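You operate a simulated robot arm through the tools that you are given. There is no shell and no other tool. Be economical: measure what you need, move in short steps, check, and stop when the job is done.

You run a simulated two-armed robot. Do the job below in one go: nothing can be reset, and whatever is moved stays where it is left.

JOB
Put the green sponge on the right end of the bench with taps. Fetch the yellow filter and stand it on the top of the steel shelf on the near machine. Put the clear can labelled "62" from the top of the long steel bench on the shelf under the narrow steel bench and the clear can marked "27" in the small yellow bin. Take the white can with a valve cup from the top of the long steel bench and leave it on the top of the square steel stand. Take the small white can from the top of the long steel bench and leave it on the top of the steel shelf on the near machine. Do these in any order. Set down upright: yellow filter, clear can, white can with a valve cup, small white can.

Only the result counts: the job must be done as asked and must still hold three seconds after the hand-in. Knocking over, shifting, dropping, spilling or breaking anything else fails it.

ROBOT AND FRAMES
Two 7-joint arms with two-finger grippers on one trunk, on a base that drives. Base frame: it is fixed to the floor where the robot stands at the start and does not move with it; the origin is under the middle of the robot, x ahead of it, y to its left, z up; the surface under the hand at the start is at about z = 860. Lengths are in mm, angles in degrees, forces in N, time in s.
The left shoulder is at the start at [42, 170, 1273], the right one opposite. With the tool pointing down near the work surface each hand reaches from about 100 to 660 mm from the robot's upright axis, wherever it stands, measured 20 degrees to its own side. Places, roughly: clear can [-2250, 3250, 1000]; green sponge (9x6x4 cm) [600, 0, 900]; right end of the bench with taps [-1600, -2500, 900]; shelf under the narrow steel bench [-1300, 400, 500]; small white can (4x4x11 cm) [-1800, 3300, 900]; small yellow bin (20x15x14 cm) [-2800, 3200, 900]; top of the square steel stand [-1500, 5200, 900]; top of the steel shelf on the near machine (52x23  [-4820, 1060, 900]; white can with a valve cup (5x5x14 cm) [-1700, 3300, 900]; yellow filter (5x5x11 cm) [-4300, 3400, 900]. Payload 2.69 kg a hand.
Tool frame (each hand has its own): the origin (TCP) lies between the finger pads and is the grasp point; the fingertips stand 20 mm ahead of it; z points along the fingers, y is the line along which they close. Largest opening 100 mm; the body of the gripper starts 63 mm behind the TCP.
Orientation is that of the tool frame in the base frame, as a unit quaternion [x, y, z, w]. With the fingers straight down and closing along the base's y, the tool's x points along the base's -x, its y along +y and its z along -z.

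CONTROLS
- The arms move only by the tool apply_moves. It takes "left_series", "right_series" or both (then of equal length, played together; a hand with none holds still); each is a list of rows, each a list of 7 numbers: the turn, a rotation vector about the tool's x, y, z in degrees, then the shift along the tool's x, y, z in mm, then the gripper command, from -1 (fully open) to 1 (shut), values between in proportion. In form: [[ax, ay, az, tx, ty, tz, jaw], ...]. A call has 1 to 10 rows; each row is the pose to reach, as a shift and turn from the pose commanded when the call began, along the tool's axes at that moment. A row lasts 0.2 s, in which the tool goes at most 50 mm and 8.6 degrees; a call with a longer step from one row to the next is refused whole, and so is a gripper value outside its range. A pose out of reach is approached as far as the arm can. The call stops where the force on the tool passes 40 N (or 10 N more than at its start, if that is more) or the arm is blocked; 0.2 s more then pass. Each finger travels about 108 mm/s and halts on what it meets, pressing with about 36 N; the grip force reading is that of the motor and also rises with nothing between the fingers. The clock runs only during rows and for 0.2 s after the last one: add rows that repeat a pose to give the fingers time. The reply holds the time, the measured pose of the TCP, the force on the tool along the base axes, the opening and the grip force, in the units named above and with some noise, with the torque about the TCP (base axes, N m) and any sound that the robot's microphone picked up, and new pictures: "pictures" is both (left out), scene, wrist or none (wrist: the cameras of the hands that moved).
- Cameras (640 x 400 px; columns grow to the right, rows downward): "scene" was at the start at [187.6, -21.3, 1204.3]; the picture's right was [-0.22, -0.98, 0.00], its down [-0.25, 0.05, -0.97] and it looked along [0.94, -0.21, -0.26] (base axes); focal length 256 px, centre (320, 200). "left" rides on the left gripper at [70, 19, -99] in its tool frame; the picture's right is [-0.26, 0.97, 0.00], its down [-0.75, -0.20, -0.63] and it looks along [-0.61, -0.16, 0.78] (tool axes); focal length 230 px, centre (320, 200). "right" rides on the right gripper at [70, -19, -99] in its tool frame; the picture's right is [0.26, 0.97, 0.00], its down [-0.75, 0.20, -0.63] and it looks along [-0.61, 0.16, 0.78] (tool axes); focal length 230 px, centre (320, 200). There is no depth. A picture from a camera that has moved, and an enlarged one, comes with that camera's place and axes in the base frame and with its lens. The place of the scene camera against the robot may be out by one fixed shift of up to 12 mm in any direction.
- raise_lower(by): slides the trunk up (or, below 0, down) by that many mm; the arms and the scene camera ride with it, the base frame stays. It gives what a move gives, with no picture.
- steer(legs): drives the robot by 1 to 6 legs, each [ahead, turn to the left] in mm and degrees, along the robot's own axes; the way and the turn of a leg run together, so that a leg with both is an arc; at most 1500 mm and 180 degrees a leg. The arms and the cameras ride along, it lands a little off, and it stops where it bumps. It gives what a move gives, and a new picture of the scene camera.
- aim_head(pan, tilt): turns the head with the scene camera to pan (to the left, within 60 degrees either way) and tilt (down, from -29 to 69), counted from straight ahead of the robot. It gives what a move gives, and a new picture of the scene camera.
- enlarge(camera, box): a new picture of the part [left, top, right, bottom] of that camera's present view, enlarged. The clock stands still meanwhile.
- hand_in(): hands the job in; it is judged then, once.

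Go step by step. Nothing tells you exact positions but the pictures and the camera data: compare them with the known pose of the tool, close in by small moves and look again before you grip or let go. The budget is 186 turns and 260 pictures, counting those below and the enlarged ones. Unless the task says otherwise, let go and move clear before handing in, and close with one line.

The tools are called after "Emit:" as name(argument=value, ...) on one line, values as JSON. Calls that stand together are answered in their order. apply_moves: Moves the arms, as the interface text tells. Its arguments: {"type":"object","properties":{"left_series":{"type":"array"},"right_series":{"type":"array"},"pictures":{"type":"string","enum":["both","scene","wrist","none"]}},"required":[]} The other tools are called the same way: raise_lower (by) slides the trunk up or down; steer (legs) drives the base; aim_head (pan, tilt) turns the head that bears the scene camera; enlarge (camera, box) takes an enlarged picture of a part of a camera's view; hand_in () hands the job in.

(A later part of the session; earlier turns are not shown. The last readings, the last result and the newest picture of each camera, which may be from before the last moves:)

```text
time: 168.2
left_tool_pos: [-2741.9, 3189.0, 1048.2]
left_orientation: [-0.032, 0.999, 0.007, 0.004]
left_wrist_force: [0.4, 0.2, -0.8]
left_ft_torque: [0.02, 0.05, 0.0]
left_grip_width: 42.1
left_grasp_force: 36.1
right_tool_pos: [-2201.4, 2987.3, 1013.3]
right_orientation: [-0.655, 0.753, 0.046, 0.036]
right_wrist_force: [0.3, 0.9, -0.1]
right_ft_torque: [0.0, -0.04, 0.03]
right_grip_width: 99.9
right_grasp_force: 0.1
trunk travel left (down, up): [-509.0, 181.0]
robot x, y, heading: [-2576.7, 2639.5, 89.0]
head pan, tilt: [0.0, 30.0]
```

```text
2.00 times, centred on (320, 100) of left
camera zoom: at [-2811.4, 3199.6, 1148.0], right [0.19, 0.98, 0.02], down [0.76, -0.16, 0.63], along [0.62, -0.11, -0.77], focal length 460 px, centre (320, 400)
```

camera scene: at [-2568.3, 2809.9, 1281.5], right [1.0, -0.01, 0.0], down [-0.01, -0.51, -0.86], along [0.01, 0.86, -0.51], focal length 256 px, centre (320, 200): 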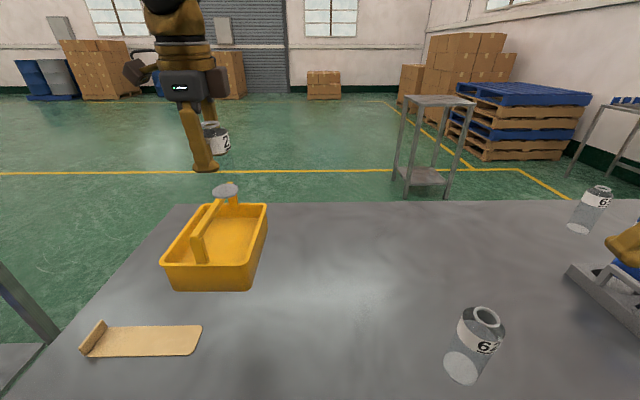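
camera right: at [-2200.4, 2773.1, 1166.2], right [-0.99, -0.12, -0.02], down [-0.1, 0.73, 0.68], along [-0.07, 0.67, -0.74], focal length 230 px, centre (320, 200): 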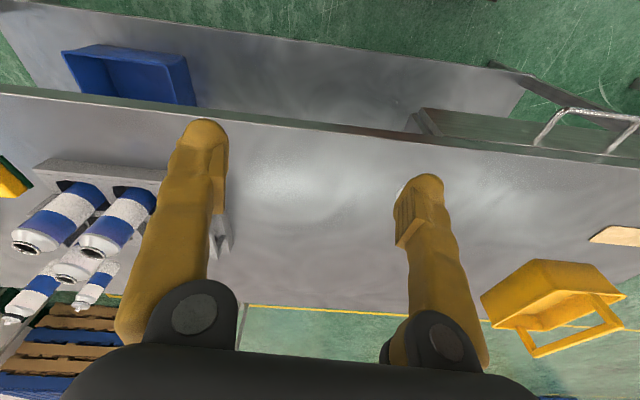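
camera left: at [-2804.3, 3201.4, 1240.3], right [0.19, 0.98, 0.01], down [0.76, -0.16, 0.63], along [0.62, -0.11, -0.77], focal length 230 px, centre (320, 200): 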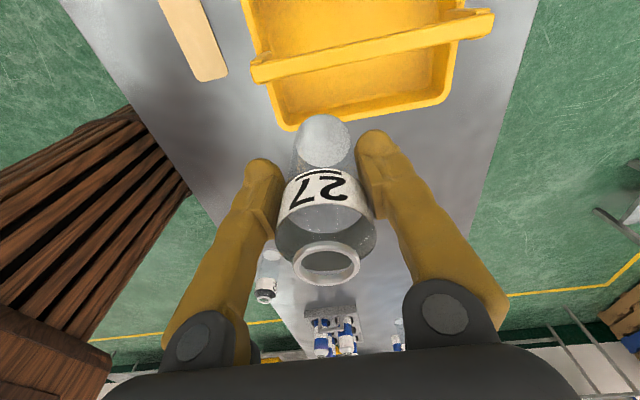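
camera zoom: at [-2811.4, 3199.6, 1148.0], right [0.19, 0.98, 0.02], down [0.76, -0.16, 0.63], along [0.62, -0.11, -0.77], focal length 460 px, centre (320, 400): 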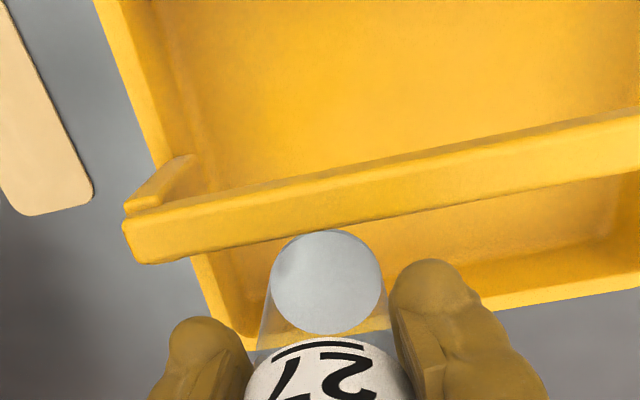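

The can is now just beside the bar. I'll shift it 4 mm east and lower into the bin.

Emit:
apply_moves(left_series=[[0, 0, 0, -2, 0, 0, 1], [0, 0, 0, -4, 0, 0, 1], [0, 0, 0, -4, 0, 0, 1]], pictures="none")

Emit:
raise_lower(by=-70)

Emit:
enlarge(camera="scene", box=[120, 80, 320, 280])

```text
time: 169.0
left_tool_pos: [-2737.5, 3189.4, 1049.1]
left_orientation: [-0.032, 0.999, 0.007, 0.003]
left_wrist_force: [0.2, -0.5, -0.6]
left_ft_torque: [0.0, 0.0, 0.0]
left_grip_width: 42.1
left_grasp_force: 35.9
right_tool_pos: [-2202.9, 2986.6, 1013.1]
right_orientation: [-0.655, 0.753, 0.046, 0.036]
right_wrist_force: [-0.5, 0.0, -0.8]
right_ft_torque: [0.0, -0.03, 0.03]
right_grip_width: 99.8
right_grasp_force: 0.1
trunk travel left (down, up): [-509.0, 181.0]
robot x, y, heading: [-2576.8, 2639.8, 89.3]
head pan, tilt: [0.0, 30.0]
```

```text
time: 170.1
left_tool_pos: [-2737.4, 3188.1, 981.8]
left_orientation: [-0.032, 0.999, 0.011, 0.004]
left_wrist_force: [-0.6, 4.9, 27.2]
left_ft_torque: [0.23, -0.24, 0.05]
left_grip_width: 42.3
left_grasp_force: 36.3
right_tool_pos: [-2201.0, 2985.6, 942.9]
right_orientation: [-0.655, 0.753, 0.048, 0.036]
right_wrist_force: [0.0, -0.8, 0.2]
right_ft_torque: [0.02, -0.01, -0.01]
right_grip_width: 99.7
right_grasp_force: 0.1
trunk travel left (down, up): [-439.0, 251.0]
robot x, y, heading: [-2575.1, 2640.6, 89.1]
head pan, tilt: [0.0, 30.0]
```

```text
2.00 times, centred on (220, 180) of scene
camera zoom: at [-2567.8, 2815.8, 1117.6], right [1.0, -0.01, 0.0], down [-0.01, -0.51, -0.86], along [0.01, 0.86, -0.51], focal length 511 px, centre (520, 240)
```

zoom: 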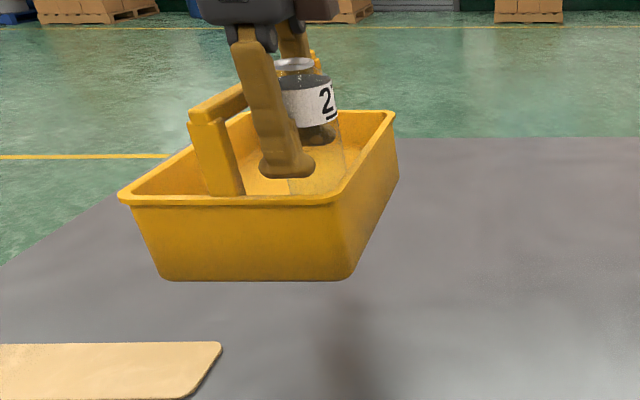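

There is 27 N upward a bit early, so the can is probably touching the floor fillet near the south or east wall. I'll lift 12 mm, go 22 mm farther in y, and try again.

Emit:
raise_lower(by=15)

Emit:
steer(legs=[[22, 0]])

Emit:
enlarge(camera="left", box=[160, 0, 480, 200])

```text
time: 170.7
left_tool_pos: [-2737.1, 3187.4, 993.5]
left_orientation: [-0.032, 0.999, 0.005, 0.002]
left_wrist_force: [-0.3, 0.7, -0.2]
left_ft_torque: [-0.03, -0.03, -0.01]
left_grip_width: 42.3
left_grasp_force: 36.4
right_tool_pos: [-2201.6, 2986.3, 958.7]
right_orientation: [-0.655, 0.753, 0.047, 0.036]
right_wrist_force: [0.1, 0.3, 0.7]
right_ft_torque: [-0.01, 0.0, -0.01]
right_grip_width: 99.9
right_grasp_force: 0.1
trunk travel left (down, up): [-454.0, 236.0]
robot x, y, heading: [-2574.3, 2637.1, 89.2]
head pan, tilt: [0.0, 30.0]
```

```text
time: 171.5
left_tool_pos: [-2736.8, 3211.9, 993.9]
left_orientation: [-0.032, 0.999, 0.005, 0.004]
left_wrist_force: [0.9, 1.6, -0.9]
left_ft_torque: [-0.03, 0.01, 0.01]
left_grip_width: 42.8
left_grasp_force: 36.1
right_tool_pos: [-2200.7, 3010.7, 956.5]
right_orientation: [-0.655, 0.753, 0.045, 0.035]
right_wrist_force: [0.9, 0.7, 0.5]
right_ft_torque: [-0.02, -0.03, 0.0]
right_grip_width: 100.2
right_grasp_force: 0.1
trunk travel left (down, up): [-454.0, 236.0]
robot x, y, heading: [-2575.8, 2657.6, 89.1]
head pan, tilt: [0.0, 30.0]
camera scene: at [-2567.9, 2841.6, 1131.7], right [1.0, -0.01, 0.0], down [-0.01, -0.52, -0.86], along [0.01, 0.86, -0.52], focal length 256 px, centre (320, 200)
```

scene: 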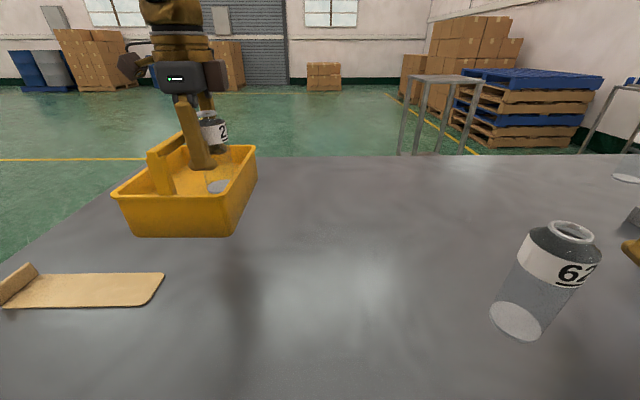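

```text
2.00 times, centred on (320, 100) of left
camera zoom: at [-2807.2, 3223.7, 1091.9], right [0.19, 0.98, 0.01], down [0.76, -0.16, 0.63], along [0.62, -0.11, -0.77], focal length 460 px, centre (320, 400)
```

zoom: 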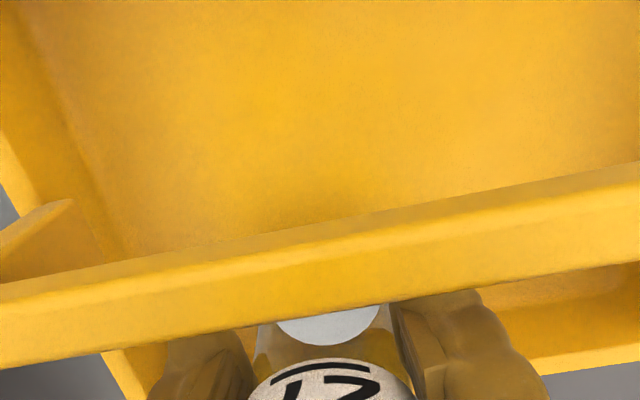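

There's more room now, so I'll lower again.

Emit:
raise_lower(by=-18)

Emit:
raise_lower(by=-7)

```text
time: 172.2
left_tool_pos: [-2737.0, 3192.9, 985.8]
left_orientation: [-0.032, 0.999, 0.015, 0.003]
left_wrist_force: [0.0, -0.7, 0.8]
left_ft_torque: [0.05, 0.0, 0.01]
left_grip_width: 42.5
left_grasp_force: 35.9
right_tool_pos: [-2203.0, 2993.5, 947.4]
right_orientation: [-0.654, 0.753, 0.054, 0.042]
right_wrist_force: [-0.6, -0.5, 0.9]
right_ft_torque: [0.03, 0.02, 0.0]
right_grip_width: 99.9
right_grasp_force: 0.2
trunk travel left (down, up): [-436.0, 254.0]
robot x, y, heading: [-2576.9, 2661.3, 89.1]
head pan, tilt: [0.0, 30.0]
```

```text
time: 172.7
left_tool_pos: [-2737.7, 3195.9, 980.8]
left_orientation: [-0.034, 0.999, 0.018, 0.004]
left_wrist_force: [-3.6, 2.3, 31.1]
left_ft_torque: [0.05, 0.05, 0.06]
left_grip_width: 42.7
left_grasp_force: 36.2
right_tool_pos: [-2201.6, 2994.6, 939.6]
right_orientation: [-0.654, 0.753, 0.053, 0.041]
right_wrist_force: [-0.5, 0.6, 0.7]
right_ft_torque: [0.01, -0.02, 0.0]
right_grip_width: 100.0
right_grasp_force: 0.1
trunk travel left (down, up): [-429.0, 261.0]
robot x, y, heading: [-2579.2, 2659.1, 89.2]
head pan, tilt: [0.0, 30.0]
```

The reaction is now straight up, so the can stands on the bin floor. I'll open a little and rise by trunk.

Emit:
apply_moves(left_series=[[0, 0, 0, 0, 0, 0, 0.1], [0, 0, 0, 0, 0, 0, -0.15], [0, 0, 0, 0, 0, 0, -0.2], [0, 0, 0, 0, 0, 0, -0.2]], pictures="none")

Emit:
enlarge(camera="left", box=[0, 0, 640, 400])

```text
time: 173.7
left_tool_pos: [-2737.6, 3195.4, 976.7]
left_orientation: [-0.033, 0.999, 0.015, 0.004]
left_wrist_force: [0.0, -0.6, 0.6]
left_ft_torque: [0.01, -0.01, -0.01]
left_grip_width: 59.9
left_grasp_force: 0.1
right_tool_pos: [-2201.8, 2993.8, 937.6]
right_orientation: [-0.655, 0.753, 0.052, 0.041]
right_wrist_force: [0.0, 0.4, -0.1]
right_ft_torque: [-0.02, 0.0, 0.0]
right_grip_width: 100.1
right_grasp_force: 0.1
trunk travel left (down, up): [-429.0, 261.0]
robot x, y, heading: [-2576.2, 2662.9, 89.4]
head pan, tilt: [0.0, 30.0]
```

```text
1.00 times, centred on (320, 200) of left (not enlarged: the box is as wide or as high as the picture)
camera zoom: at [-2807.6, 3205.1, 1076.6], right [0.19, 0.98, 0.03], down [0.76, -0.17, 0.63], along [0.62, -0.1, -0.78], focal length 230 px, centre (320, 200)
```

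zoom: 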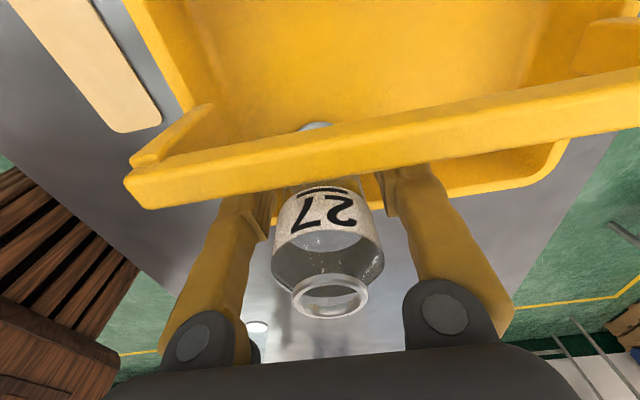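

Can "27" is standing free. I'll open a bit more for clearance and rise in steps.

Emit:
apply_moves(left_series=[[0, 0, 0, 0, 0, 0, -0.4], [0, 0, 0, 0, 0, 0, -0.6], [0, 0, 0, 0, 0, -5, -0.6], [0, 0, 0, 0, 0, -12, -0.6], [0, 0, 0, 0, 0, -20, -0.6], [0, 0, 0, 0, 0, -28, -0.6], [0, 0, 0, 0, 0, -36, -0.6]], pictures="wrist")

```text
time: 175.3
left_tool_pos: [-2737.2, 3194.3, 1014.2]
left_orientation: [-0.033, 0.999, 0.015, 0.004]
left_wrist_force: [0.3, -0.1, -0.2]
left_ft_torque: [0.02, 0.01, 0.0]
left_grip_width: 80.1
left_grasp_force: 0.0
right_tool_pos: [-2202.7, 2994.4, 938.9]
right_orientation: [-0.655, 0.753, 0.053, 0.04]
right_wrist_force: [-0.1, -0.7, -1.1]
right_ft_torque: [0.01, 0.0, 0.01]
right_grip_width: 100.0
right_grasp_force: 0.0
trunk travel left (down, up): [-429.0, 261.0]
robot x, y, heading: [-2578.7, 2661.4, 89.3]
head pan, tilt: [0.0, 30.0]
camera left: at [-2807.9, 3203.7, 1112.8], right [0.19, 0.98, 0.03], down [0.76, -0.17, 0.63], along [0.62, -0.1, -0.78], focal length 230 px, centre (320, 200)
```

left: 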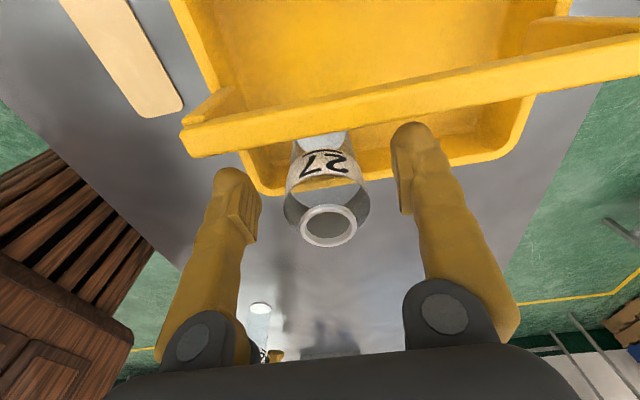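

Clear. I'll finish rising, then back off 110 mm so the right hand can take "62".

Emit:
apply_moves(left_series=[[0, 0, 0, 0, 0, -10, -0.6], [0, 0, 0, 0, 0, -20, -0.6], [0, 0, 0, 0, 0, -30, -0.6], [0, 0, 0, 0, 0, -40, -0.6], [0, 0, 0, 0, 0, -50, -0.6], [0, 0, 0, 0, 0, -60, -0.6]], pictures="none")

Emit:
raise_lower(by=110)

Emit:
steer(legs=[[-110, 0]])

```text
time: 176.7
left_tool_pos: [-2738.3, 3191.7, 1073.3]
left_orientation: [-0.032, 0.999, 0.014, 0.004]
left_wrist_force: [0.5, 0.5, -1.0]
left_ft_torque: [0.0, -0.01, 0.02]
left_grip_width: 80.0
left_grasp_force: 0.1
right_tool_pos: [-2202.6, 2994.7, 938.9]
right_orientation: [-0.654, 0.753, 0.053, 0.041]
right_wrist_force: [-0.1, 0.8, -0.8]
right_ft_torque: [-0.02, 0.0, -0.03]
right_grip_width: 99.7
right_grasp_force: 0.1
trunk travel left (down, up): [-429.0, 261.0]
robot x, y, heading: [-2578.9, 2656.2, 89.0]
head pan, tilt: [0.0, 30.0]
```

```text
time: 178.1
left_tool_pos: [-2737.4, 3192.9, 1183.6]
left_orientation: [-0.032, 0.999, 0.014, 0.004]
left_wrist_force: [0.0, 0.2, 0.1]
left_ft_torque: [0.01, 0.03, -0.02]
left_grip_width: 80.0
left_grasp_force: 0.0
right_tool_pos: [-2202.2, 2994.0, 1048.2]
right_orientation: [-0.655, 0.753, 0.053, 0.041]
right_wrist_force: [0.3, 0.1, 0.5]
right_ft_torque: [0.03, -0.02, 0.02]
right_grip_width: 100.0
right_grasp_force: 0.1
trunk travel left (down, up): [-539.0, 151.0]
robot x, y, heading: [-2576.2, 2660.0, 89.3]
head pan, tilt: [0.0, 30.0]
```

```text
time: 179.3
left_tool_pos: [-2739.9, 3081.3, 1183.0]
left_orientation: [-0.033, 0.999, 0.015, 0.003]
left_wrist_force: [0.4, -0.3, 0.8]
left_ft_torque: [0.03, 0.0, 0.0]
left_grip_width: 79.8
left_grasp_force: 0.2
right_tool_pos: [-2204.3, 2882.1, 1048.7]
right_orientation: [-0.654, 0.753, 0.053, 0.042]
right_wrist_force: [-0.2, -1.1, 0.7]
right_ft_torque: [0.01, 0.0, -0.01]
right_grip_width: 100.0
right_grasp_force: 0.2
trunk travel left (down, up): [-539.0, 151.0]
robot x, y, heading: [-2583.0, 2551.1, 89.4]
head pan, tilt: [0.0, 30.0]
camera scene: at [-2569.4, 2729.0, 1217.2], right [1.0, -0.01, 0.0], down [-0.01, -0.51, -0.86], along [0.01, 0.86, -0.51], focal length 256 px, centre (320, 200)
```

scene: 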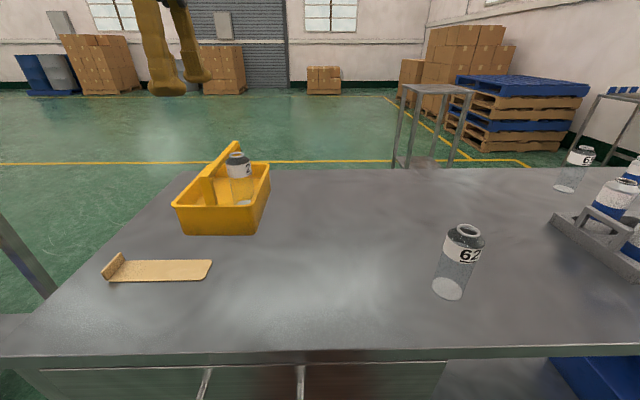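

"27" stands in the bin. Next I'll bring the right hand over "62", slowly.

Emit:
apply_moves(right_series=[[0, 0.5, 0, -4, 8, -8, -1], [0.2, 1.5, 0, -12, 24, -15, -1], [0.4, 2.5, 0, -20, 42, -15, -1], [0.6, 3.5, 0, -29, 60, -15, -1], [0.8, 4.5, 0, -38, 80, -15, -1], [1, 5.5, 0, -48, 100, -15, -1], [1.2, 6.5, 0, -58, 120, -15, -1], [1.4, 7.6, 0, -67, 140, -15, -1], [1.4, 7.6, 0, -76, 158, -15, -1], [1.4, 7.6, 0, -83, 172, -15, -1]], pictures="wrist")

```text
time: 181.5
left_tool_pos: [-2739.3, 3064.0, 1191.1]
left_orientation: [-0.033, 0.999, 0.023, 0.005]
left_wrist_force: [-0.2, -0.5, -0.6]
left_ft_torque: [0.01, 0.03, 0.03]
left_grip_width: 80.1
left_grasp_force: 0.1
right_tool_pos: [-2362.9, 2969.7, 1085.2]
right_orientation: [-0.656, 0.755, 0.006, 0.004]
right_wrist_force: [-0.5, 0.6, 1.2]
right_ft_torque: [-0.01, 0.0, 0.0]
right_grip_width: 99.9
right_grasp_force: 0.1
trunk travel left (down, up): [-539.0, 151.0]
robot x, y, heading: [-2579.5, 2548.4, 89.1]
head pan, tilt: [0.0, 30.0]
camera right: at [-2355.5, 2896.8, 1181.8], right [-0.99, -0.12, 0.0], down [-0.09, 0.76, 0.64], along [-0.08, 0.64, -0.77], focal length 230 px, centre (320, 200)
```

right: 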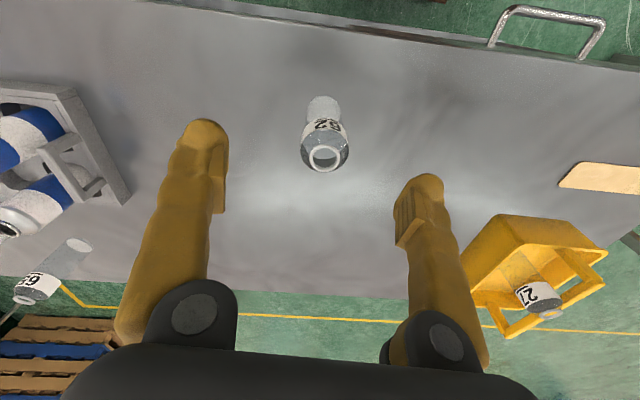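

"62" is 26 mm farther forward. I'll trim, then lower by trunk.

Emit:
apply_moves(right_series=[[0, 0.3, 0, -5, 2, 0, -1], [0, 0.6, 0, -10, 4, 0, -1], [0, 0.6, 0, -15, 6, 0, -1], [0, 0.6, 0, -20, 8, 0, -1], [0, 0.6, 0, -25, 10, 0, -1], [0, 0.6, 0, -25, 10, 0, -1]], pictures="none")

Emit:
raise_lower(by=-55)

Emit:
enlarge(camera="right", box=[0, 0, 640, 400])

```text
time: 182.9
left_tool_pos: [-2739.3, 3064.1, 1192.8]
left_orientation: [-0.033, 0.999, 0.023, 0.005]
left_wrist_force: [-0.3, -0.5, -0.8]
left_ft_torque: [0.0, -0.03, -0.01]
left_grip_width: 80.1
left_grasp_force: 0.0
right_tool_pos: [-2369.4, 2995.3, 1084.6]
right_orientation: [-0.656, 0.755, 0.003, -0.001]
right_wrist_force: [-0.7, 0.1, 1.1]
right_ft_torque: [0.04, 0.0, -0.02]
right_grip_width: 100.0
right_grasp_force: 0.2
trunk travel left (down, up): [-539.0, 151.0]
robot x, y, heading: [-2578.4, 2546.9, 89.2]
head pan, tilt: [0.0, 30.0]
```

```text
time: 183.9
left_tool_pos: [-2740.4, 3064.2, 1136.9]
left_orientation: [-0.031, 0.999, 0.023, 0.004]
left_wrist_force: [0.9, 1.0, -0.1]
left_ft_torque: [-0.03, 0.03, 0.01]
left_grip_width: 80.3
left_grasp_force: 0.0
right_tool_pos: [-2368.7, 2995.5, 1031.0]
right_orientation: [-0.656, 0.755, 0.004, 0.001]
right_wrist_force: [-0.1, -0.3, 0.1]
right_ft_torque: [-0.02, 0.0, -0.01]
right_grip_width: 100.1
right_grasp_force: 0.0
trunk travel left (down, up): [-484.0, 206.0]
robot x, y, heading: [-2576.7, 2550.4, 89.1]
head pan, tilt: [0.0, 30.0]
```

```text
1.00 times, centred on (320, 200) of right (not enlarged: the box is as wide or as high as the picture)
camera zoom: at [-2360.6, 2923.6, 1128.0], right [-0.99, -0.12, 0.0], down [-0.09, 0.77, 0.63], along [-0.08, 0.63, -0.77], focal length 230 px, centre (320, 200)
```

zoom: 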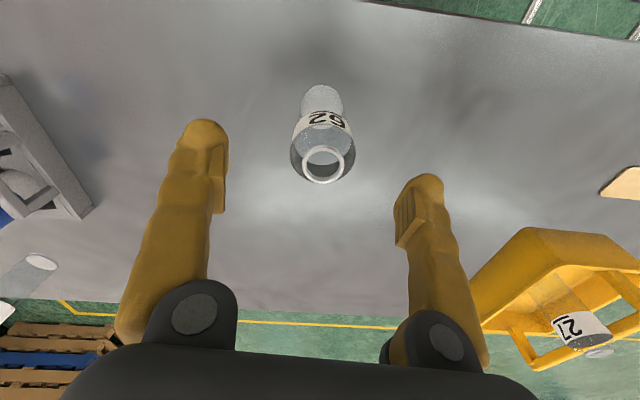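

Centred, so I'll lower 75 mm, grip and lift.

Emit:
raise_lower(by=-75)

Emit:
apply_moves(right_series=[[0, 0, 0, 0, 0, 0, 0], [0, 0, 0, 0, 0, 0, 1], [0, 0, 0, 0, 0, 0, 1], [0, 0, 0, 0, 0, 0, 1]], pictures="wrist")

```text
time: 185.0
left_tool_pos: [-2739.2, 3062.8, 1062.1]
left_orientation: [-0.032, 0.999, 0.023, 0.004]
left_wrist_force: [0.6, 0.6, -0.2]
left_ft_torque: [-0.01, 0.0, -0.01]
left_grip_width: 80.1
left_grasp_force: 0.1
right_tool_pos: [-2369.6, 2996.5, 955.6]
right_orientation: [-0.656, 0.755, 0.003, 0.0]
right_wrist_force: [-0.7, -0.4, 0.3]
right_ft_torque: [0.01, -0.02, 0.0]
right_grip_width: 100.1
right_grasp_force: 0.1
trunk travel left (down, up): [-409.0, 281.0]
robot x, y, heading: [-2578.4, 2548.7, 89.3]
head pan, tilt: [0.0, 30.0]
```

```text
time: 186.0
left_tool_pos: [-2739.5, 3062.8, 1061.4]
left_orientation: [-0.033, 0.999, 0.022, 0.004]
left_wrist_force: [1.1, -0.1, -0.2]
left_ft_torque: [-0.03, 0.02, 0.01]
left_grip_width: 80.1
left_grasp_force: 0.1
right_tool_pos: [-2369.4, 2996.1, 956.0]
right_orientation: [-0.656, 0.755, 0.003, 0.0]
right_wrist_force: [1.0, 0.4, -0.6]
right_ft_torque: [0.0, -0.01, -0.05]
right_grip_width: 42.3
right_grasp_force: 36.1
trunk travel left (down, up): [-409.0, 281.0]
robot x, y, heading: [-2577.0, 2550.0, 89.1]
head pan, tilt: [0.0, 30.0]
camera right: at [-2360.6, 2923.5, 1053.0], right [-0.99, -0.12, 0.0], down [-0.09, 0.77, 0.63], along [-0.08, 0.63, -0.77], focal length 230 px, centre (320, 200)
```

right: 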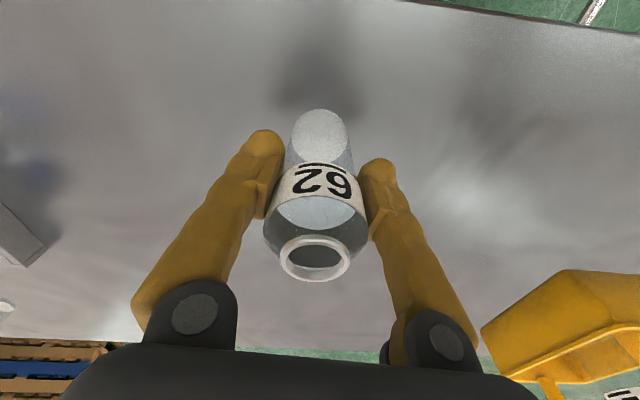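

"62" is held. I'll lift, back off, turn the left wrist back to neutral, and head to the narrow bench.

Emit:
raise_lower(by=110)

Emit:
steer(legs=[[-350, 0]])

Emit:
apply_moves(left_series=[[0, 0, -8.6, 0, -5, 0, -1], [0, 0, -17.2, 0, -10, 0, -1], [0, 0, -25.8, 0, -15, 0, -1], [0, 0, -34.4, 0, -20, 0, -1], [0, 0, -43, 0, -25, 0, -1], [0, 0, -51.6, 0, -30, 0, -1], [0, 0, -60.2, 0, -35, 0, -1], [0, 0, -68.8, 0, -40, 0, -1], [0, 0, -77.4, 0, -45, 0, -1], [0, 0, -86, 0, -50, 0, -1]], pictures="none")

```text
time: 187.4
left_tool_pos: [-2738.6, 3063.2, 1170.6]
left_orientation: [-0.033, 0.999, 0.023, 0.005]
left_wrist_force: [0.9, -0.2, 0.0]
left_ft_torque: [-0.01, 0.0, 0.01]
left_grip_width: 79.9
left_grasp_force: 0.1
right_tool_pos: [-2367.8, 2995.6, 1065.5]
right_orientation: [-0.656, 0.755, 0.003, 0.0]
right_wrist_force: [-0.2, -0.7, -1.0]
right_ft_torque: [-0.04, -0.01, -0.04]
right_grip_width: 42.6
right_grasp_force: 35.9
trunk travel left (down, up): [-519.0, 171.0]
robot x, y, heading: [-2578.2, 2547.0, 89.4]
head pan, tilt: [0.0, 30.0]
```

```text
time: 189.7
left_tool_pos: [-2743.1, 2711.3, 1172.2]
left_orientation: [-0.031, 0.999, 0.022, 0.005]
left_wrist_force: [0.0, 0.5, 0.1]
left_ft_torque: [0.04, 0.03, 0.0]
left_grip_width: 80.0
left_grasp_force: 0.1
right_tool_pos: [-2373.3, 2642.7, 1066.3]
right_orientation: [-0.656, 0.755, 0.002, 0.001]
right_wrist_force: [0.8, -0.2, -0.1]
right_ft_torque: [0.03, 0.01, 0.02]
right_grip_width: 42.5
right_grasp_force: 35.8
trunk travel left (down, up): [-519.0, 171.0]
robot x, y, heading: [-2581.0, 2197.1, 89.2]
head pan, tilt: [0.0, 30.0]
camera scene: at [-2574.1, 2377.3, 1197.2], right [1.0, -0.02, 0.0], down [-0.01, -0.51, -0.86], along [0.01, 0.86, -0.51], focal length 256 px, centre (320, 200)
```

scene: 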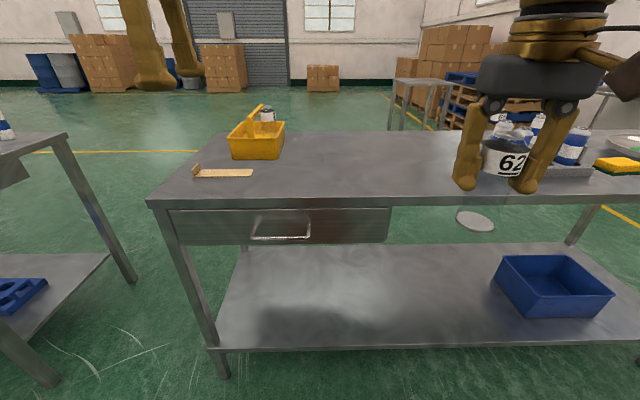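

```text
time: 191.9
left_tool_pos: [-2740.3, 2643.2, 1176.2]
left_orientation: [-0.705, 0.709, 0.021, 0.024]
left_wrist_force: [1.4, 0.3, 0.1]
left_ft_torque: [0.0, 0.03, 0.0]
left_grip_width: 99.8
left_grasp_force: 0.2
right_tool_pos: [-2372.9, 2626.6, 1072.5]
right_orientation: [-0.655, 0.755, 0.01, 0.006]
right_wrist_force: [-0.4, -1.0, -0.7]
right_ft_torque: [0.0, -0.01, -0.03]
right_grip_width: 42.9
right_grasp_force: 36.1
trunk travel left (down, up): [-519.0, 171.0]
robot x, y, heading: [-2583.9, 2197.1, 89.2]
head pan, tilt: [0.0, 30.0]
```

Now I'll turn towards the narrow bench and drive part of the way.

Emit:
aim_head(pan=0, tilt=22)

Emit:
steer(legs=[[0, -65], [0, -66], [900, 0]])

```text
time: 192.6
left_tool_pos: [-2740.2, 2644.3, 1175.8]
left_orientation: [-0.704, 0.71, 0.019, 0.023]
left_wrist_force: [0.2, -1.0, 0.9]
left_ft_torque: [-0.08, 0.0, 0.01]
left_grip_width: 100.0
left_grasp_force: 0.1
right_tool_pos: [-2374.0, 2627.2, 1074.1]
right_orientation: [-0.654, 0.756, 0.008, 0.006]
right_wrist_force: [0.0, 0.7, -0.7]
right_ft_torque: [-0.03, -0.02, 0.0]
right_grip_width: 42.8
right_grasp_force: 36.8
trunk travel left (down, up): [-519.0, 171.0]
robot x, y, heading: [-2580.9, 2200.6, 89.3]
head pan, tilt: [0.0, 22.0]
camera scene: at [-2574.1, 2380.8, 1209.8], right [1.0, -0.02, 0.0], down [-0.01, -0.39, -0.92], along [0.01, 0.92, -0.39], focal length 256 px, centre (320, 200)
```

scene: 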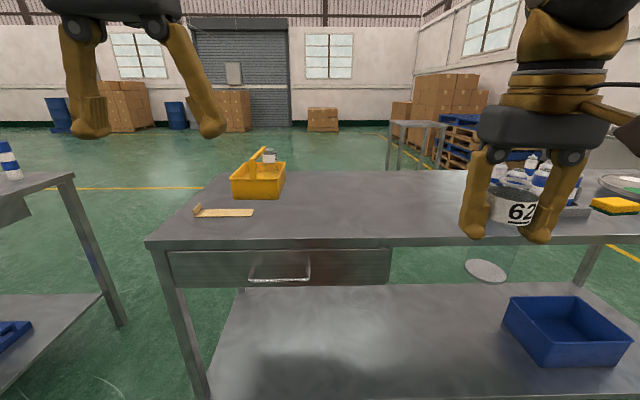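

```text
time: 202.9
left_tool_pos: [-1534.1, 1469.2, 1190.6]
left_orientation: [0.357, 0.933, -0.019, 0.046]
left_wrist_force: [-0.6, 1.2, 0.1]
left_ft_torque: [-0.09, -0.08, 0.03]
left_grip_width: 100.2
left_grasp_force: 0.0
right_tool_pos: [-1794.7, 1208.8, 1084.0]
right_orientation: [0.422, 0.906, -0.003, 0.014]
right_wrist_force: [-1.0, 0.7, -0.1]
right_ft_torque: [-0.04, -0.09, -0.05]
right_grip_width: 42.6
right_grasp_force: 35.7
trunk travel left (down, up): [-519.0, 171.0]
robot x, y, heading: [-1942.6, 1621.9, -41.9]
head pan, tilt: [0.0, 22.0]
stopped in leg 3: the force on the tool passed its limit at 46 N (the readings are from after the stop); the commanded pose is now the measured one
camera scene: at [-1802.9, 1496.5, 1210.3], right [-0.67, -0.75, 0.0], down [-0.29, 0.26, -0.92], along [0.69, -0.61, -0.39], focal length 256 px, centre (320, 200)
```

scene: 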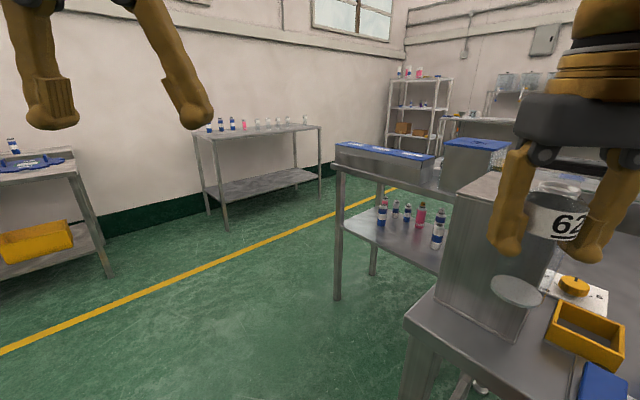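

The can bumped a steel box on a table that I hadn't accounted for. I'll back straight off and inspect.

Emit:
steer(legs=[[-250, 0]])

Emit:
enlarge(camera="right", box=[0, 0, 640, 400])

```text
time: 204.7
left_tool_pos: [-1719.0, 1633.9, 1190.2]
left_orientation: [0.355, 0.934, -0.019, 0.044]
left_wrist_force: [-1.2, 0.4, -0.8]
left_ft_torque: [-0.04, -0.04, -0.01]
left_grip_width: 100.0
left_grasp_force: 0.1
right_tool_pos: [-1976.8, 1374.0, 1083.5]
right_orientation: [0.42, 0.907, -0.002, 0.013]
right_wrist_force: [-0.5, 0.0, -0.3]
right_ft_torque: [-0.01, -0.03, 0.01]
right_grip_width: 42.7
right_grasp_force: 36.0
trunk travel left (down, up): [-519.0, 171.0]
robot x, y, heading: [-2128.8, 1781.2, -41.8]
head pan, tilt: [0.0, 22.0]
camera scene: at [-1987.3, 1661.5, 1210.0], right [-0.66, -0.75, 0.0], down [-0.29, 0.26, -0.92], along [0.69, -0.61, -0.39], focal length 256 px, centre (320, 200)
```

scene: 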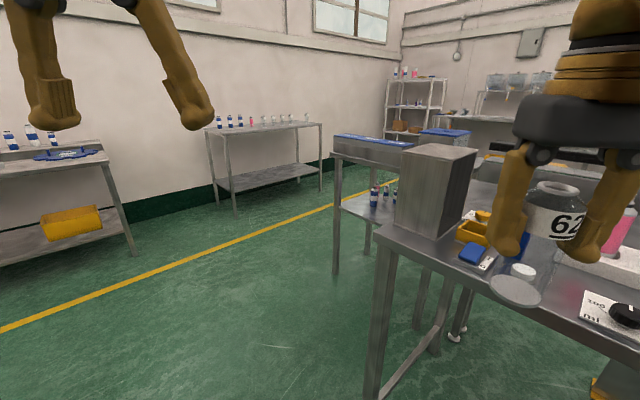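

```text
1.00 times, centred on (320, 200) of right (not enlarged: the box is as wide or as high as the picture)
camera zoom: at [-2039.1, 1415.7, 1178.9], right [0.57, 0.82, 0.0], down [0.62, -0.43, 0.65], along [0.53, -0.37, -0.76], focal length 230 px, centre (320, 200)
```

zoom: 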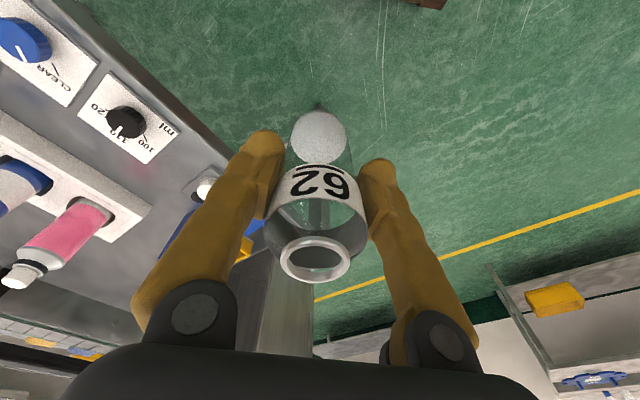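

The box looks undisturbed and the can is still held. The shelf sits under a bench top, so a vertical hand cannot fit. I'll go back to the long bench, set "62" down near its front edge, and regrasp it with a tilted hand.

Emit:
steer(legs=[[0, 80], [0, 80], [780, 0], [0, -29]])

```text
time: 217.4
left_tool_pos: [-2652.8, 2865.3, 1195.4]
left_orientation: [-0.698, 0.714, 0.038, 0.042]
left_wrist_force: [0.3, 0.4, 0.1]
left_ft_torque: [0.0, 0.0, 0.0]
left_grip_width: 100.1
left_grasp_force: 0.1
right_tool_pos: [-2285.6, 2841.1, 1089.5]
right_orientation: [-0.648, 0.761, 0.018, 0.013]
right_wrist_force: [-0.5, -0.9, -0.1]
right_ft_torque: [0.01, -0.03, -0.05]
right_grip_width: 42.8
right_grasp_force: 35.9
trunk travel left (down, up): [-519.0, 171.0]
robot x, y, heading: [-2502.0, 2473.9, 89.0]
head pan, tilt: [0.0, 22.0]
camera scene: at [-2493.5, 2656.9, 1209.9], right [1.0, -0.02, 0.0], down [-0.01, -0.39, -0.92], along [0.02, 0.92, -0.39], focal length 256 px, centre (320, 200)
```

scene: 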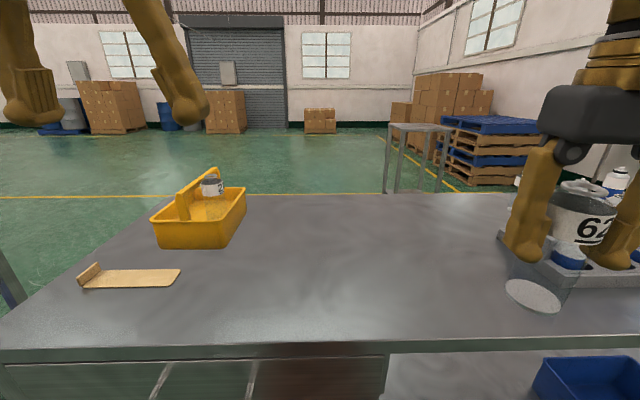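

I'll drive forward 115 mm and lower the can to the bench at about [-2287, 2957].

Emit:
steer(legs=[[115, 0]])

Emit:
raise_lower(by=-124)

Emit:
raise_lower(by=-8)

```text
time: 218.6
left_tool_pos: [-2652.5, 2927.8, 1213.8]
left_orientation: [-0.697, 0.713, 0.054, 0.058]
left_wrist_force: [0.8, -1.5, 1.3]
left_ft_torque: [0.13, -0.01, -0.02]
left_grip_width: 100.0
left_grasp_force: 0.0
right_tool_pos: [-2285.1, 2907.4, 1105.4]
right_orientation: [-0.648, 0.761, 0.033, 0.026]
right_wrist_force: [0.7, -2.1, 0.2]
right_ft_torque: [0.14, 0.03, 0.01]
right_grip_width: 42.5
right_grasp_force: 35.8
trunk travel left (down, up): [-519.0, 171.0]
robot x, y, heading: [-2502.7, 2591.4, 89.0]
head pan, tilt: [0.0, 22.0]
camera scene: at [-2492.8, 2717.6, 1217.3], right [1.0, -0.02, 0.0], down [-0.01, -0.35, -0.94], along [0.02, 0.94, -0.35], focal length 256 px, centre (320, 200)
```

scene: 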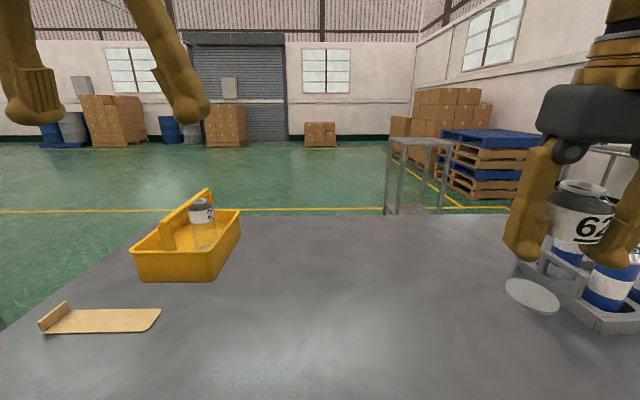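

```text
time: 220.2
left_tool_pos: [-2651.0, 2954.0, 1081.5]
left_orientation: [-0.697, 0.713, 0.047, 0.049]
left_wrist_force: [1.0, -1.8, 0.9]
left_ft_torque: [0.1, 0.02, -0.02]
left_grip_width: 100.0
left_grasp_force: 0.0
right_tool_pos: [-2284.7, 2932.1, 973.6]
right_orientation: [-0.648, 0.761, 0.025, 0.02]
right_wrist_force: [0.4, -1.2, -0.3]
right_ft_torque: [0.09, 0.02, 0.0]
right_grip_width: 42.4
right_grasp_force: 35.8
trunk travel left (down, up): [-395.0, 295.0]
robot x, y, heading: [-2500.5, 2587.7, 88.8]
head pan, tilt: [0.0, 22.0]
```

```text
time: 220.7
left_tool_pos: [-2650.7, 2976.7, 1066.4]
left_orientation: [-0.698, 0.714, 0.039, 0.043]
left_wrist_force: [0.7, 0.8, 0.1]
left_ft_torque: [-0.05, -0.01, 0.01]
left_grip_width: 100.0
left_grasp_force: 0.0
right_tool_pos: [-2285.4, 2951.5, 958.8]
right_orientation: [-0.648, 0.761, 0.018, 0.013]
right_wrist_force: [-0.2, 1.2, 0.0]
right_ft_torque: [-0.05, 0.03, -0.01]
right_grip_width: 42.8
right_grasp_force: 35.5
trunk travel left (down, up): [-387.0, 303.0]
robot x, y, heading: [-2503.1, 2593.6, 89.0]
head pan, tilt: [0.0, 22.0]
```

The body rocks back after driving and recovers slowly, so waiting helps. I'll straighten the tilt slightly and let it settle.

Emit:
apply_moves(right_series=[[0, 0, 0, 0, 0, 0, 1], [0, 0, 0, 0, 0, 0, 1], [0, 0, 0, 0, 0, 0, 1], [0, 0, 0, 0, 0, 0, 1], [0, 0, 0, 0, 0, 0, 1], [0, 0, 0, 0, 0, 0, 1], [0, 0.8, 0, 0, 0, 0, 1], [0.3, 1.6, 0, 0, 0, 0, 1], [0.6, 2.4, 0, 0, 0, 0, 1], [0.6, 2.4, 0, 0, 0, 1, 1]], pictures="none")

```text
time: 222.9
left_tool_pos: [-2651.7, 2964.1, 1069.1]
left_orientation: [-0.697, 0.714, 0.044, 0.047]
left_wrist_force: [-1.2, 0.1, -0.2]
left_ft_torque: [0.02, 0.0, 0.04]
left_grip_width: 100.0
left_grasp_force: 0.0
right_tool_pos: [-2285.1, 2940.5, 962.9]
right_orientation: [-0.648, 0.762, 0.005, 0.005]
right_wrist_force: [1.0, 0.4, -0.6]
right_ft_torque: [0.01, 0.01, 0.0]
right_grip_width: 42.7
right_grasp_force: 35.9
trunk travel left (down, up): [-387.0, 303.0]
robot x, y, heading: [-2497.7, 2591.2, 89.2]
head pan, tilt: [0.0, 22.0]
```

Nearly upright. I'll lower the last few millimetres.

Emit:
raise_lower(by=-7)

Emit:
raise_lower(by=-3)

```text
time: 223.5
left_tool_pos: [-2652.6, 2964.8, 1063.5]
left_orientation: [-0.698, 0.714, 0.043, 0.046]
left_wrist_force: [-0.2, -0.1, -0.1]
left_ft_torque: [-0.03, 0.0, 0.0]
left_grip_width: 100.2
left_grasp_force: 0.0
right_tool_pos: [-2285.2, 2941.2, 955.5]
right_orientation: [-0.648, 0.762, 0.007, 0.005]
right_wrist_force: [1.3, -1.7, 12.5]
right_ft_torque: [-0.28, -0.13, 0.0]
right_grip_width: 42.4
right_grasp_force: 36.2
trunk travel left (down, up): [-380.0, 310.0]
robot x, y, heading: [-2501.7, 2587.1, 88.9]
head pan, tilt: [0.0, 22.0]
```

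```text
time: 224.0
left_tool_pos: [-2651.6, 2963.2, 1061.2]
left_orientation: [-0.697, 0.714, 0.044, 0.047]
left_wrist_force: [0.4, 0.0, -0.1]
left_ft_torque: [0.02, 0.0, 0.0]
left_grip_width: 99.9
left_grasp_force: 0.1
right_tool_pos: [-2285.5, 2941.5, 953.3]
right_orientation: [-0.648, 0.762, 0.007, 0.007]
right_wrist_force: [3.1, 0.8, 33.1]
right_ft_torque: [0.16, -0.11, -0.03]
right_grip_width: 42.4
right_grasp_force: 35.8
trunk travel left (down, up): [-377.0, 313.0]
robot x, y, heading: [-2504.4, 2589.5, 89.0]
head pan, tilt: [0.0, 22.0]
```

The can is on the bench. I'll release it, rise, then tilt the right hand 45° and move back for a slanted grasp.

Emit:
apply_moves(right_series=[[0, 0, 0, 0, 0, 0, 0], [0, 0, 0, 0, 0, 0, -0.5], [0, 0, 0, 0, 0, 0, -1], [0, 0, 0, 0, 0, -3, -1]], pictures="none")

Emit:
raise_lower(by=95)

Emit:
apply_moves(right_series=[[0, -7, 0, 10, 0, 0, -1], [0, -14, 0, 20, 0, 0, -1], [0, -21, 0, 31, 0, 0, -1], [0, -28, 0, 42, 0, 0, -1], [0, -35, 0, 53, 0, 0, -1], [0, -41, 0, 64, 0, 0, -1], [0, -45, 0, 70, 0, 10, -1], [0, -45, 0, 70, 0, 20, -1], [0, -45, 0, 70, 0, 35, -1], [0, -45, 0, 70, 0, 46, -1]], pictures="both")

```text
time: 225.0
left_tool_pos: [-2651.8, 2964.6, 1060.4]
left_orientation: [-0.697, 0.714, 0.043, 0.047]
left_wrist_force: [-0.2, -0.6, 0.2]
left_ft_torque: [0.03, 0.02, -0.02]
left_grip_width: 100.0
left_grasp_force: 0.1
right_tool_pos: [-2284.9, 2940.7, 954.7]
right_orientation: [-0.648, 0.761, 0.005, 0.005]
right_wrist_force: [1.1, -0.9, -0.2]
right_ft_torque: [-0.02, 0.04, 0.0]
right_grip_width: 100.0
right_grasp_force: 0.1
trunk travel left (down, up): [-377.0, 313.0]
robot x, y, heading: [-2500.1, 2591.3, 88.9]
head pan, tilt: [0.0, 22.0]
```

```text
time: 226.3
left_tool_pos: [-2652.4, 2964.9, 1154.8]
left_orientation: [-0.698, 0.714, 0.043, 0.047]
left_wrist_force: [0.0, 0.6, 0.3]
left_ft_torque: [0.01, -0.04, 0.0]
left_grip_width: 100.1
left_grasp_force: 0.0
right_tool_pos: [-2284.3, 2940.2, 1049.4]
right_orientation: [-0.648, 0.762, 0.005, 0.006]
right_wrist_force: [0.3, -0.6, 0.0]
right_ft_torque: [-0.01, -0.02, -0.01]
right_grip_width: 100.0
right_grasp_force: 0.1
trunk travel left (down, up): [-472.0, 218.0]
robot x, y, heading: [-2500.3, 2592.0, 88.8]
head pan, tilt: [0.0, 22.0]
```

```text
time: 228.2
left_tool_pos: [-2652.7, 2938.4, 1141.6]
left_orientation: [-0.699, 0.714, 0.028, 0.029]
left_wrist_force: [0.8, -0.2, 0.4]
left_ft_torque: [0.02, 0.04, 0.0]
left_grip_width: 100.0
left_grasp_force: 0.1
right_tool_pos: [-2348.0, 2976.3, 1025.0]
right_orientation: [-0.532, 0.723, 0.319, 0.303]
right_wrist_force: [0.6, 0.0, -0.9]
right_ft_torque: [0.02, -0.02, 0.01]
right_grip_width: 99.9
right_grasp_force: 0.0
right hand out of reach, approached as far as the arm can: row 3, 4, 5, 6, 7, 8, 9
trunk travel left (down, up): [-472.0, 218.0]
robot x, y, heading: [-2502.0, 2589.7, 88.9]
head pan, tilt: [0.0, 22.0]
stopped in row 9 (right hand): the force on the tool passed its limit at 73 N (the readings are from after the stop); the commanded pose is now the measured one
camera scene: at [-2491.4, 2771.1, 1162.9], right [1.0, -0.02, 0.0], down [-0.01, -0.39, -0.92], along [0.02, 0.92, -0.39], focal length 256 px, centre (320, 200)
camera right: at [-2356.9, 2854.4, 1027.3], right [-1.0, 0.07, -0.07], down [-0.07, -0.02, 1.0], along [0.07, 1.0, 0.02], focal length 230 px, centre (320, 200)
```

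scene: 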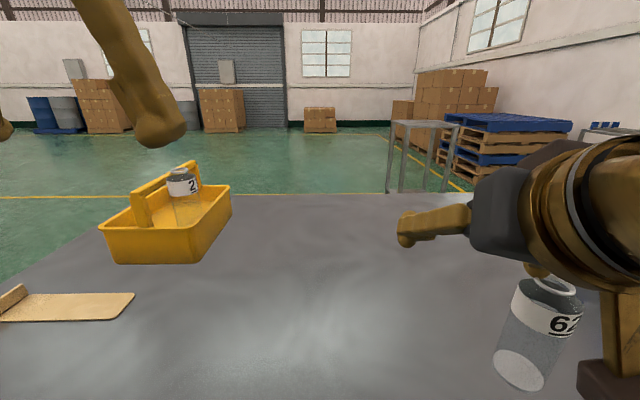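
right: 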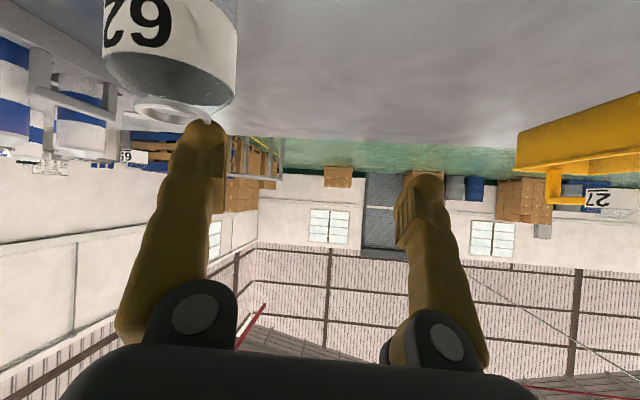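

The tilted pose was out of reach and the hand wandered to beside the can, which is still standing. I'll rise straight up first, then back the robot off.

Emit:
raise_lower(by=80)

Emit:
steer(legs=[[-180, 0]])

```text
time: 229.4
left_tool_pos: [-2651.6, 2940.7, 1221.2]
left_orientation: [-0.698, 0.715, 0.028, 0.029]
left_wrist_force: [1.2, -0.1, -0.3]
left_ft_torque: [-0.01, 0.03, 0.02]
left_grip_width: 99.9
left_grasp_force: 0.0
right_tool_pos: [-2347.8, 2978.8, 1104.9]
right_orientation: [-0.533, 0.722, 0.321, 0.303]
right_wrist_force: [-0.2, -0.4, -0.1]
right_ft_torque: [0.0, 0.0, -0.01]
right_grip_width: 100.1
right_grasp_force: 0.1
trunk travel left (down, up): [-552.0, 138.0]
robot x, y, heading: [-2502.7, 2587.1, 89.1]
head pan, tilt: [0.0, 22.0]
```

```text
time: 230.9
left_tool_pos: [-2656.5, 2767.3, 1220.2]
left_orientation: [-0.699, 0.714, 0.027, 0.029]
left_wrist_force: [-0.6, 0.5, -0.9]
left_ft_torque: [-0.01, 0.02, 0.03]
left_grip_width: 100.0
left_grasp_force: 0.0
right_tool_pos: [-2351.7, 2803.1, 1103.5]
right_orientation: [-0.535, 0.723, 0.317, 0.301]
right_wrist_force: [0.1, 0.0, 0.3]
right_ft_torque: [-0.01, 0.0, 0.02]
right_grip_width: 99.9
right_grasp_force: 0.0
trunk travel left (down, up): [-552.0, 138.0]
robot x, y, heading: [-2501.5, 2407.5, 89.2]
head pan, tilt: [0.0, 22.0]
camera scene: at [-2495.1, 2598.1, 1242.2], right [1.0, -0.02, 0.0], down [-0.01, -0.39, -0.92], along [0.01, 0.92, -0.39], focal length 256 px, centre (320, 200)
```

scene: 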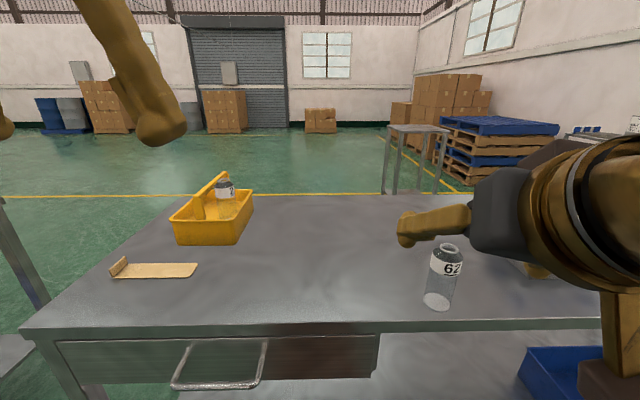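

The can still stands at about [-2285, 2941]. From here a 45° grasp should be within reach, so I'll align the right hand behind and above the can.

Emit:
apply_moves(right_series=[[-0.8, 1.2, -2.4, 2, -12, 6, -1], [-1.5, 2.4, -4.8, 4, -24, 12, -1], [-2.3, 3.6, -7.2, 6, -36, 18, -1], [-3, 4.8, -9.6, 8, -48, 24, -1], [-3.8, 6, -12, 10, -60, 36, -1], [-4.6, 7.3, -14.4, 12, -62, 52, -1], [-4.6, 7.3, -14.4, 14, -62, 68, -1], [-4.6, 7.3, -14.4, 15, -62, 84, -1], [-4.6, 7.3, -14.4, 16, -62, 100, -1], [-4.6, 7.3, -14.4, 16, -62, 116, -1]], pictures="both")

```text
time: 233.1
left_tool_pos: [-2657.1, 2736.2, 1207.3]
left_orientation: [-0.7, 0.714, 0.011, 0.011]
left_wrist_force: [0.4, 0.5, -0.8]
left_ft_torque: [-0.02, 0.02, 0.02]
left_grip_width: 99.9
left_grasp_force: 0.1
right_tool_pos: [-2282.7, 2851.4, 1020.8]
right_orientation: [-0.649, 0.652, 0.277, 0.277]
right_wrist_force: [0.1, -0.6, 0.0]
right_ft_torque: [-0.01, -0.02, -0.01]
right_grip_width: 100.0
right_grasp_force: 0.0
right hand out of reach, approached as far as the arm can: row 1, 2, 3, 4, 5
trunk travel left (down, up): [-552.0, 138.0]
robot x, y, heading: [-2507.5, 2407.3, 89.2]
head pan, tilt: [0.0, 22.0]
camera scene: at [-2494.9, 2594.4, 1242.8], right [1.0, -0.02, 0.0], down [-0.01, -0.39, -0.92], along [0.01, 0.92, -0.39], focal length 256 px, centre (320, 200)
camera right: at [-2266.1, 2732.0, 1036.7], right [-0.97, -0.18, -0.18], down [-0.2, 0.07, 0.98], along [-0.16, 0.98, -0.1], focal length 230 px, centre (320, 200)
```

scene: 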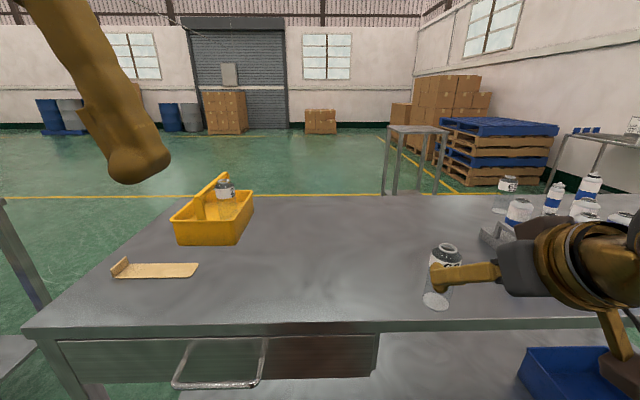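
right: 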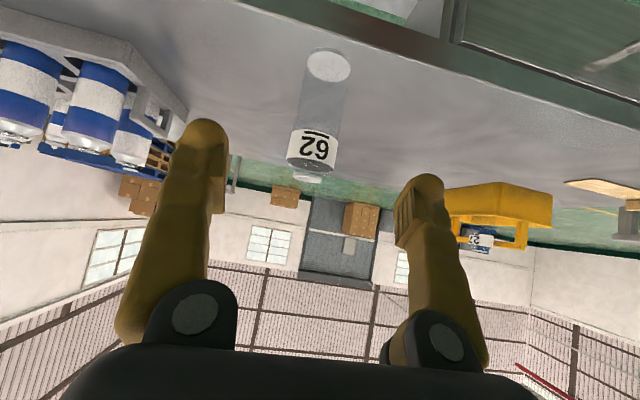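

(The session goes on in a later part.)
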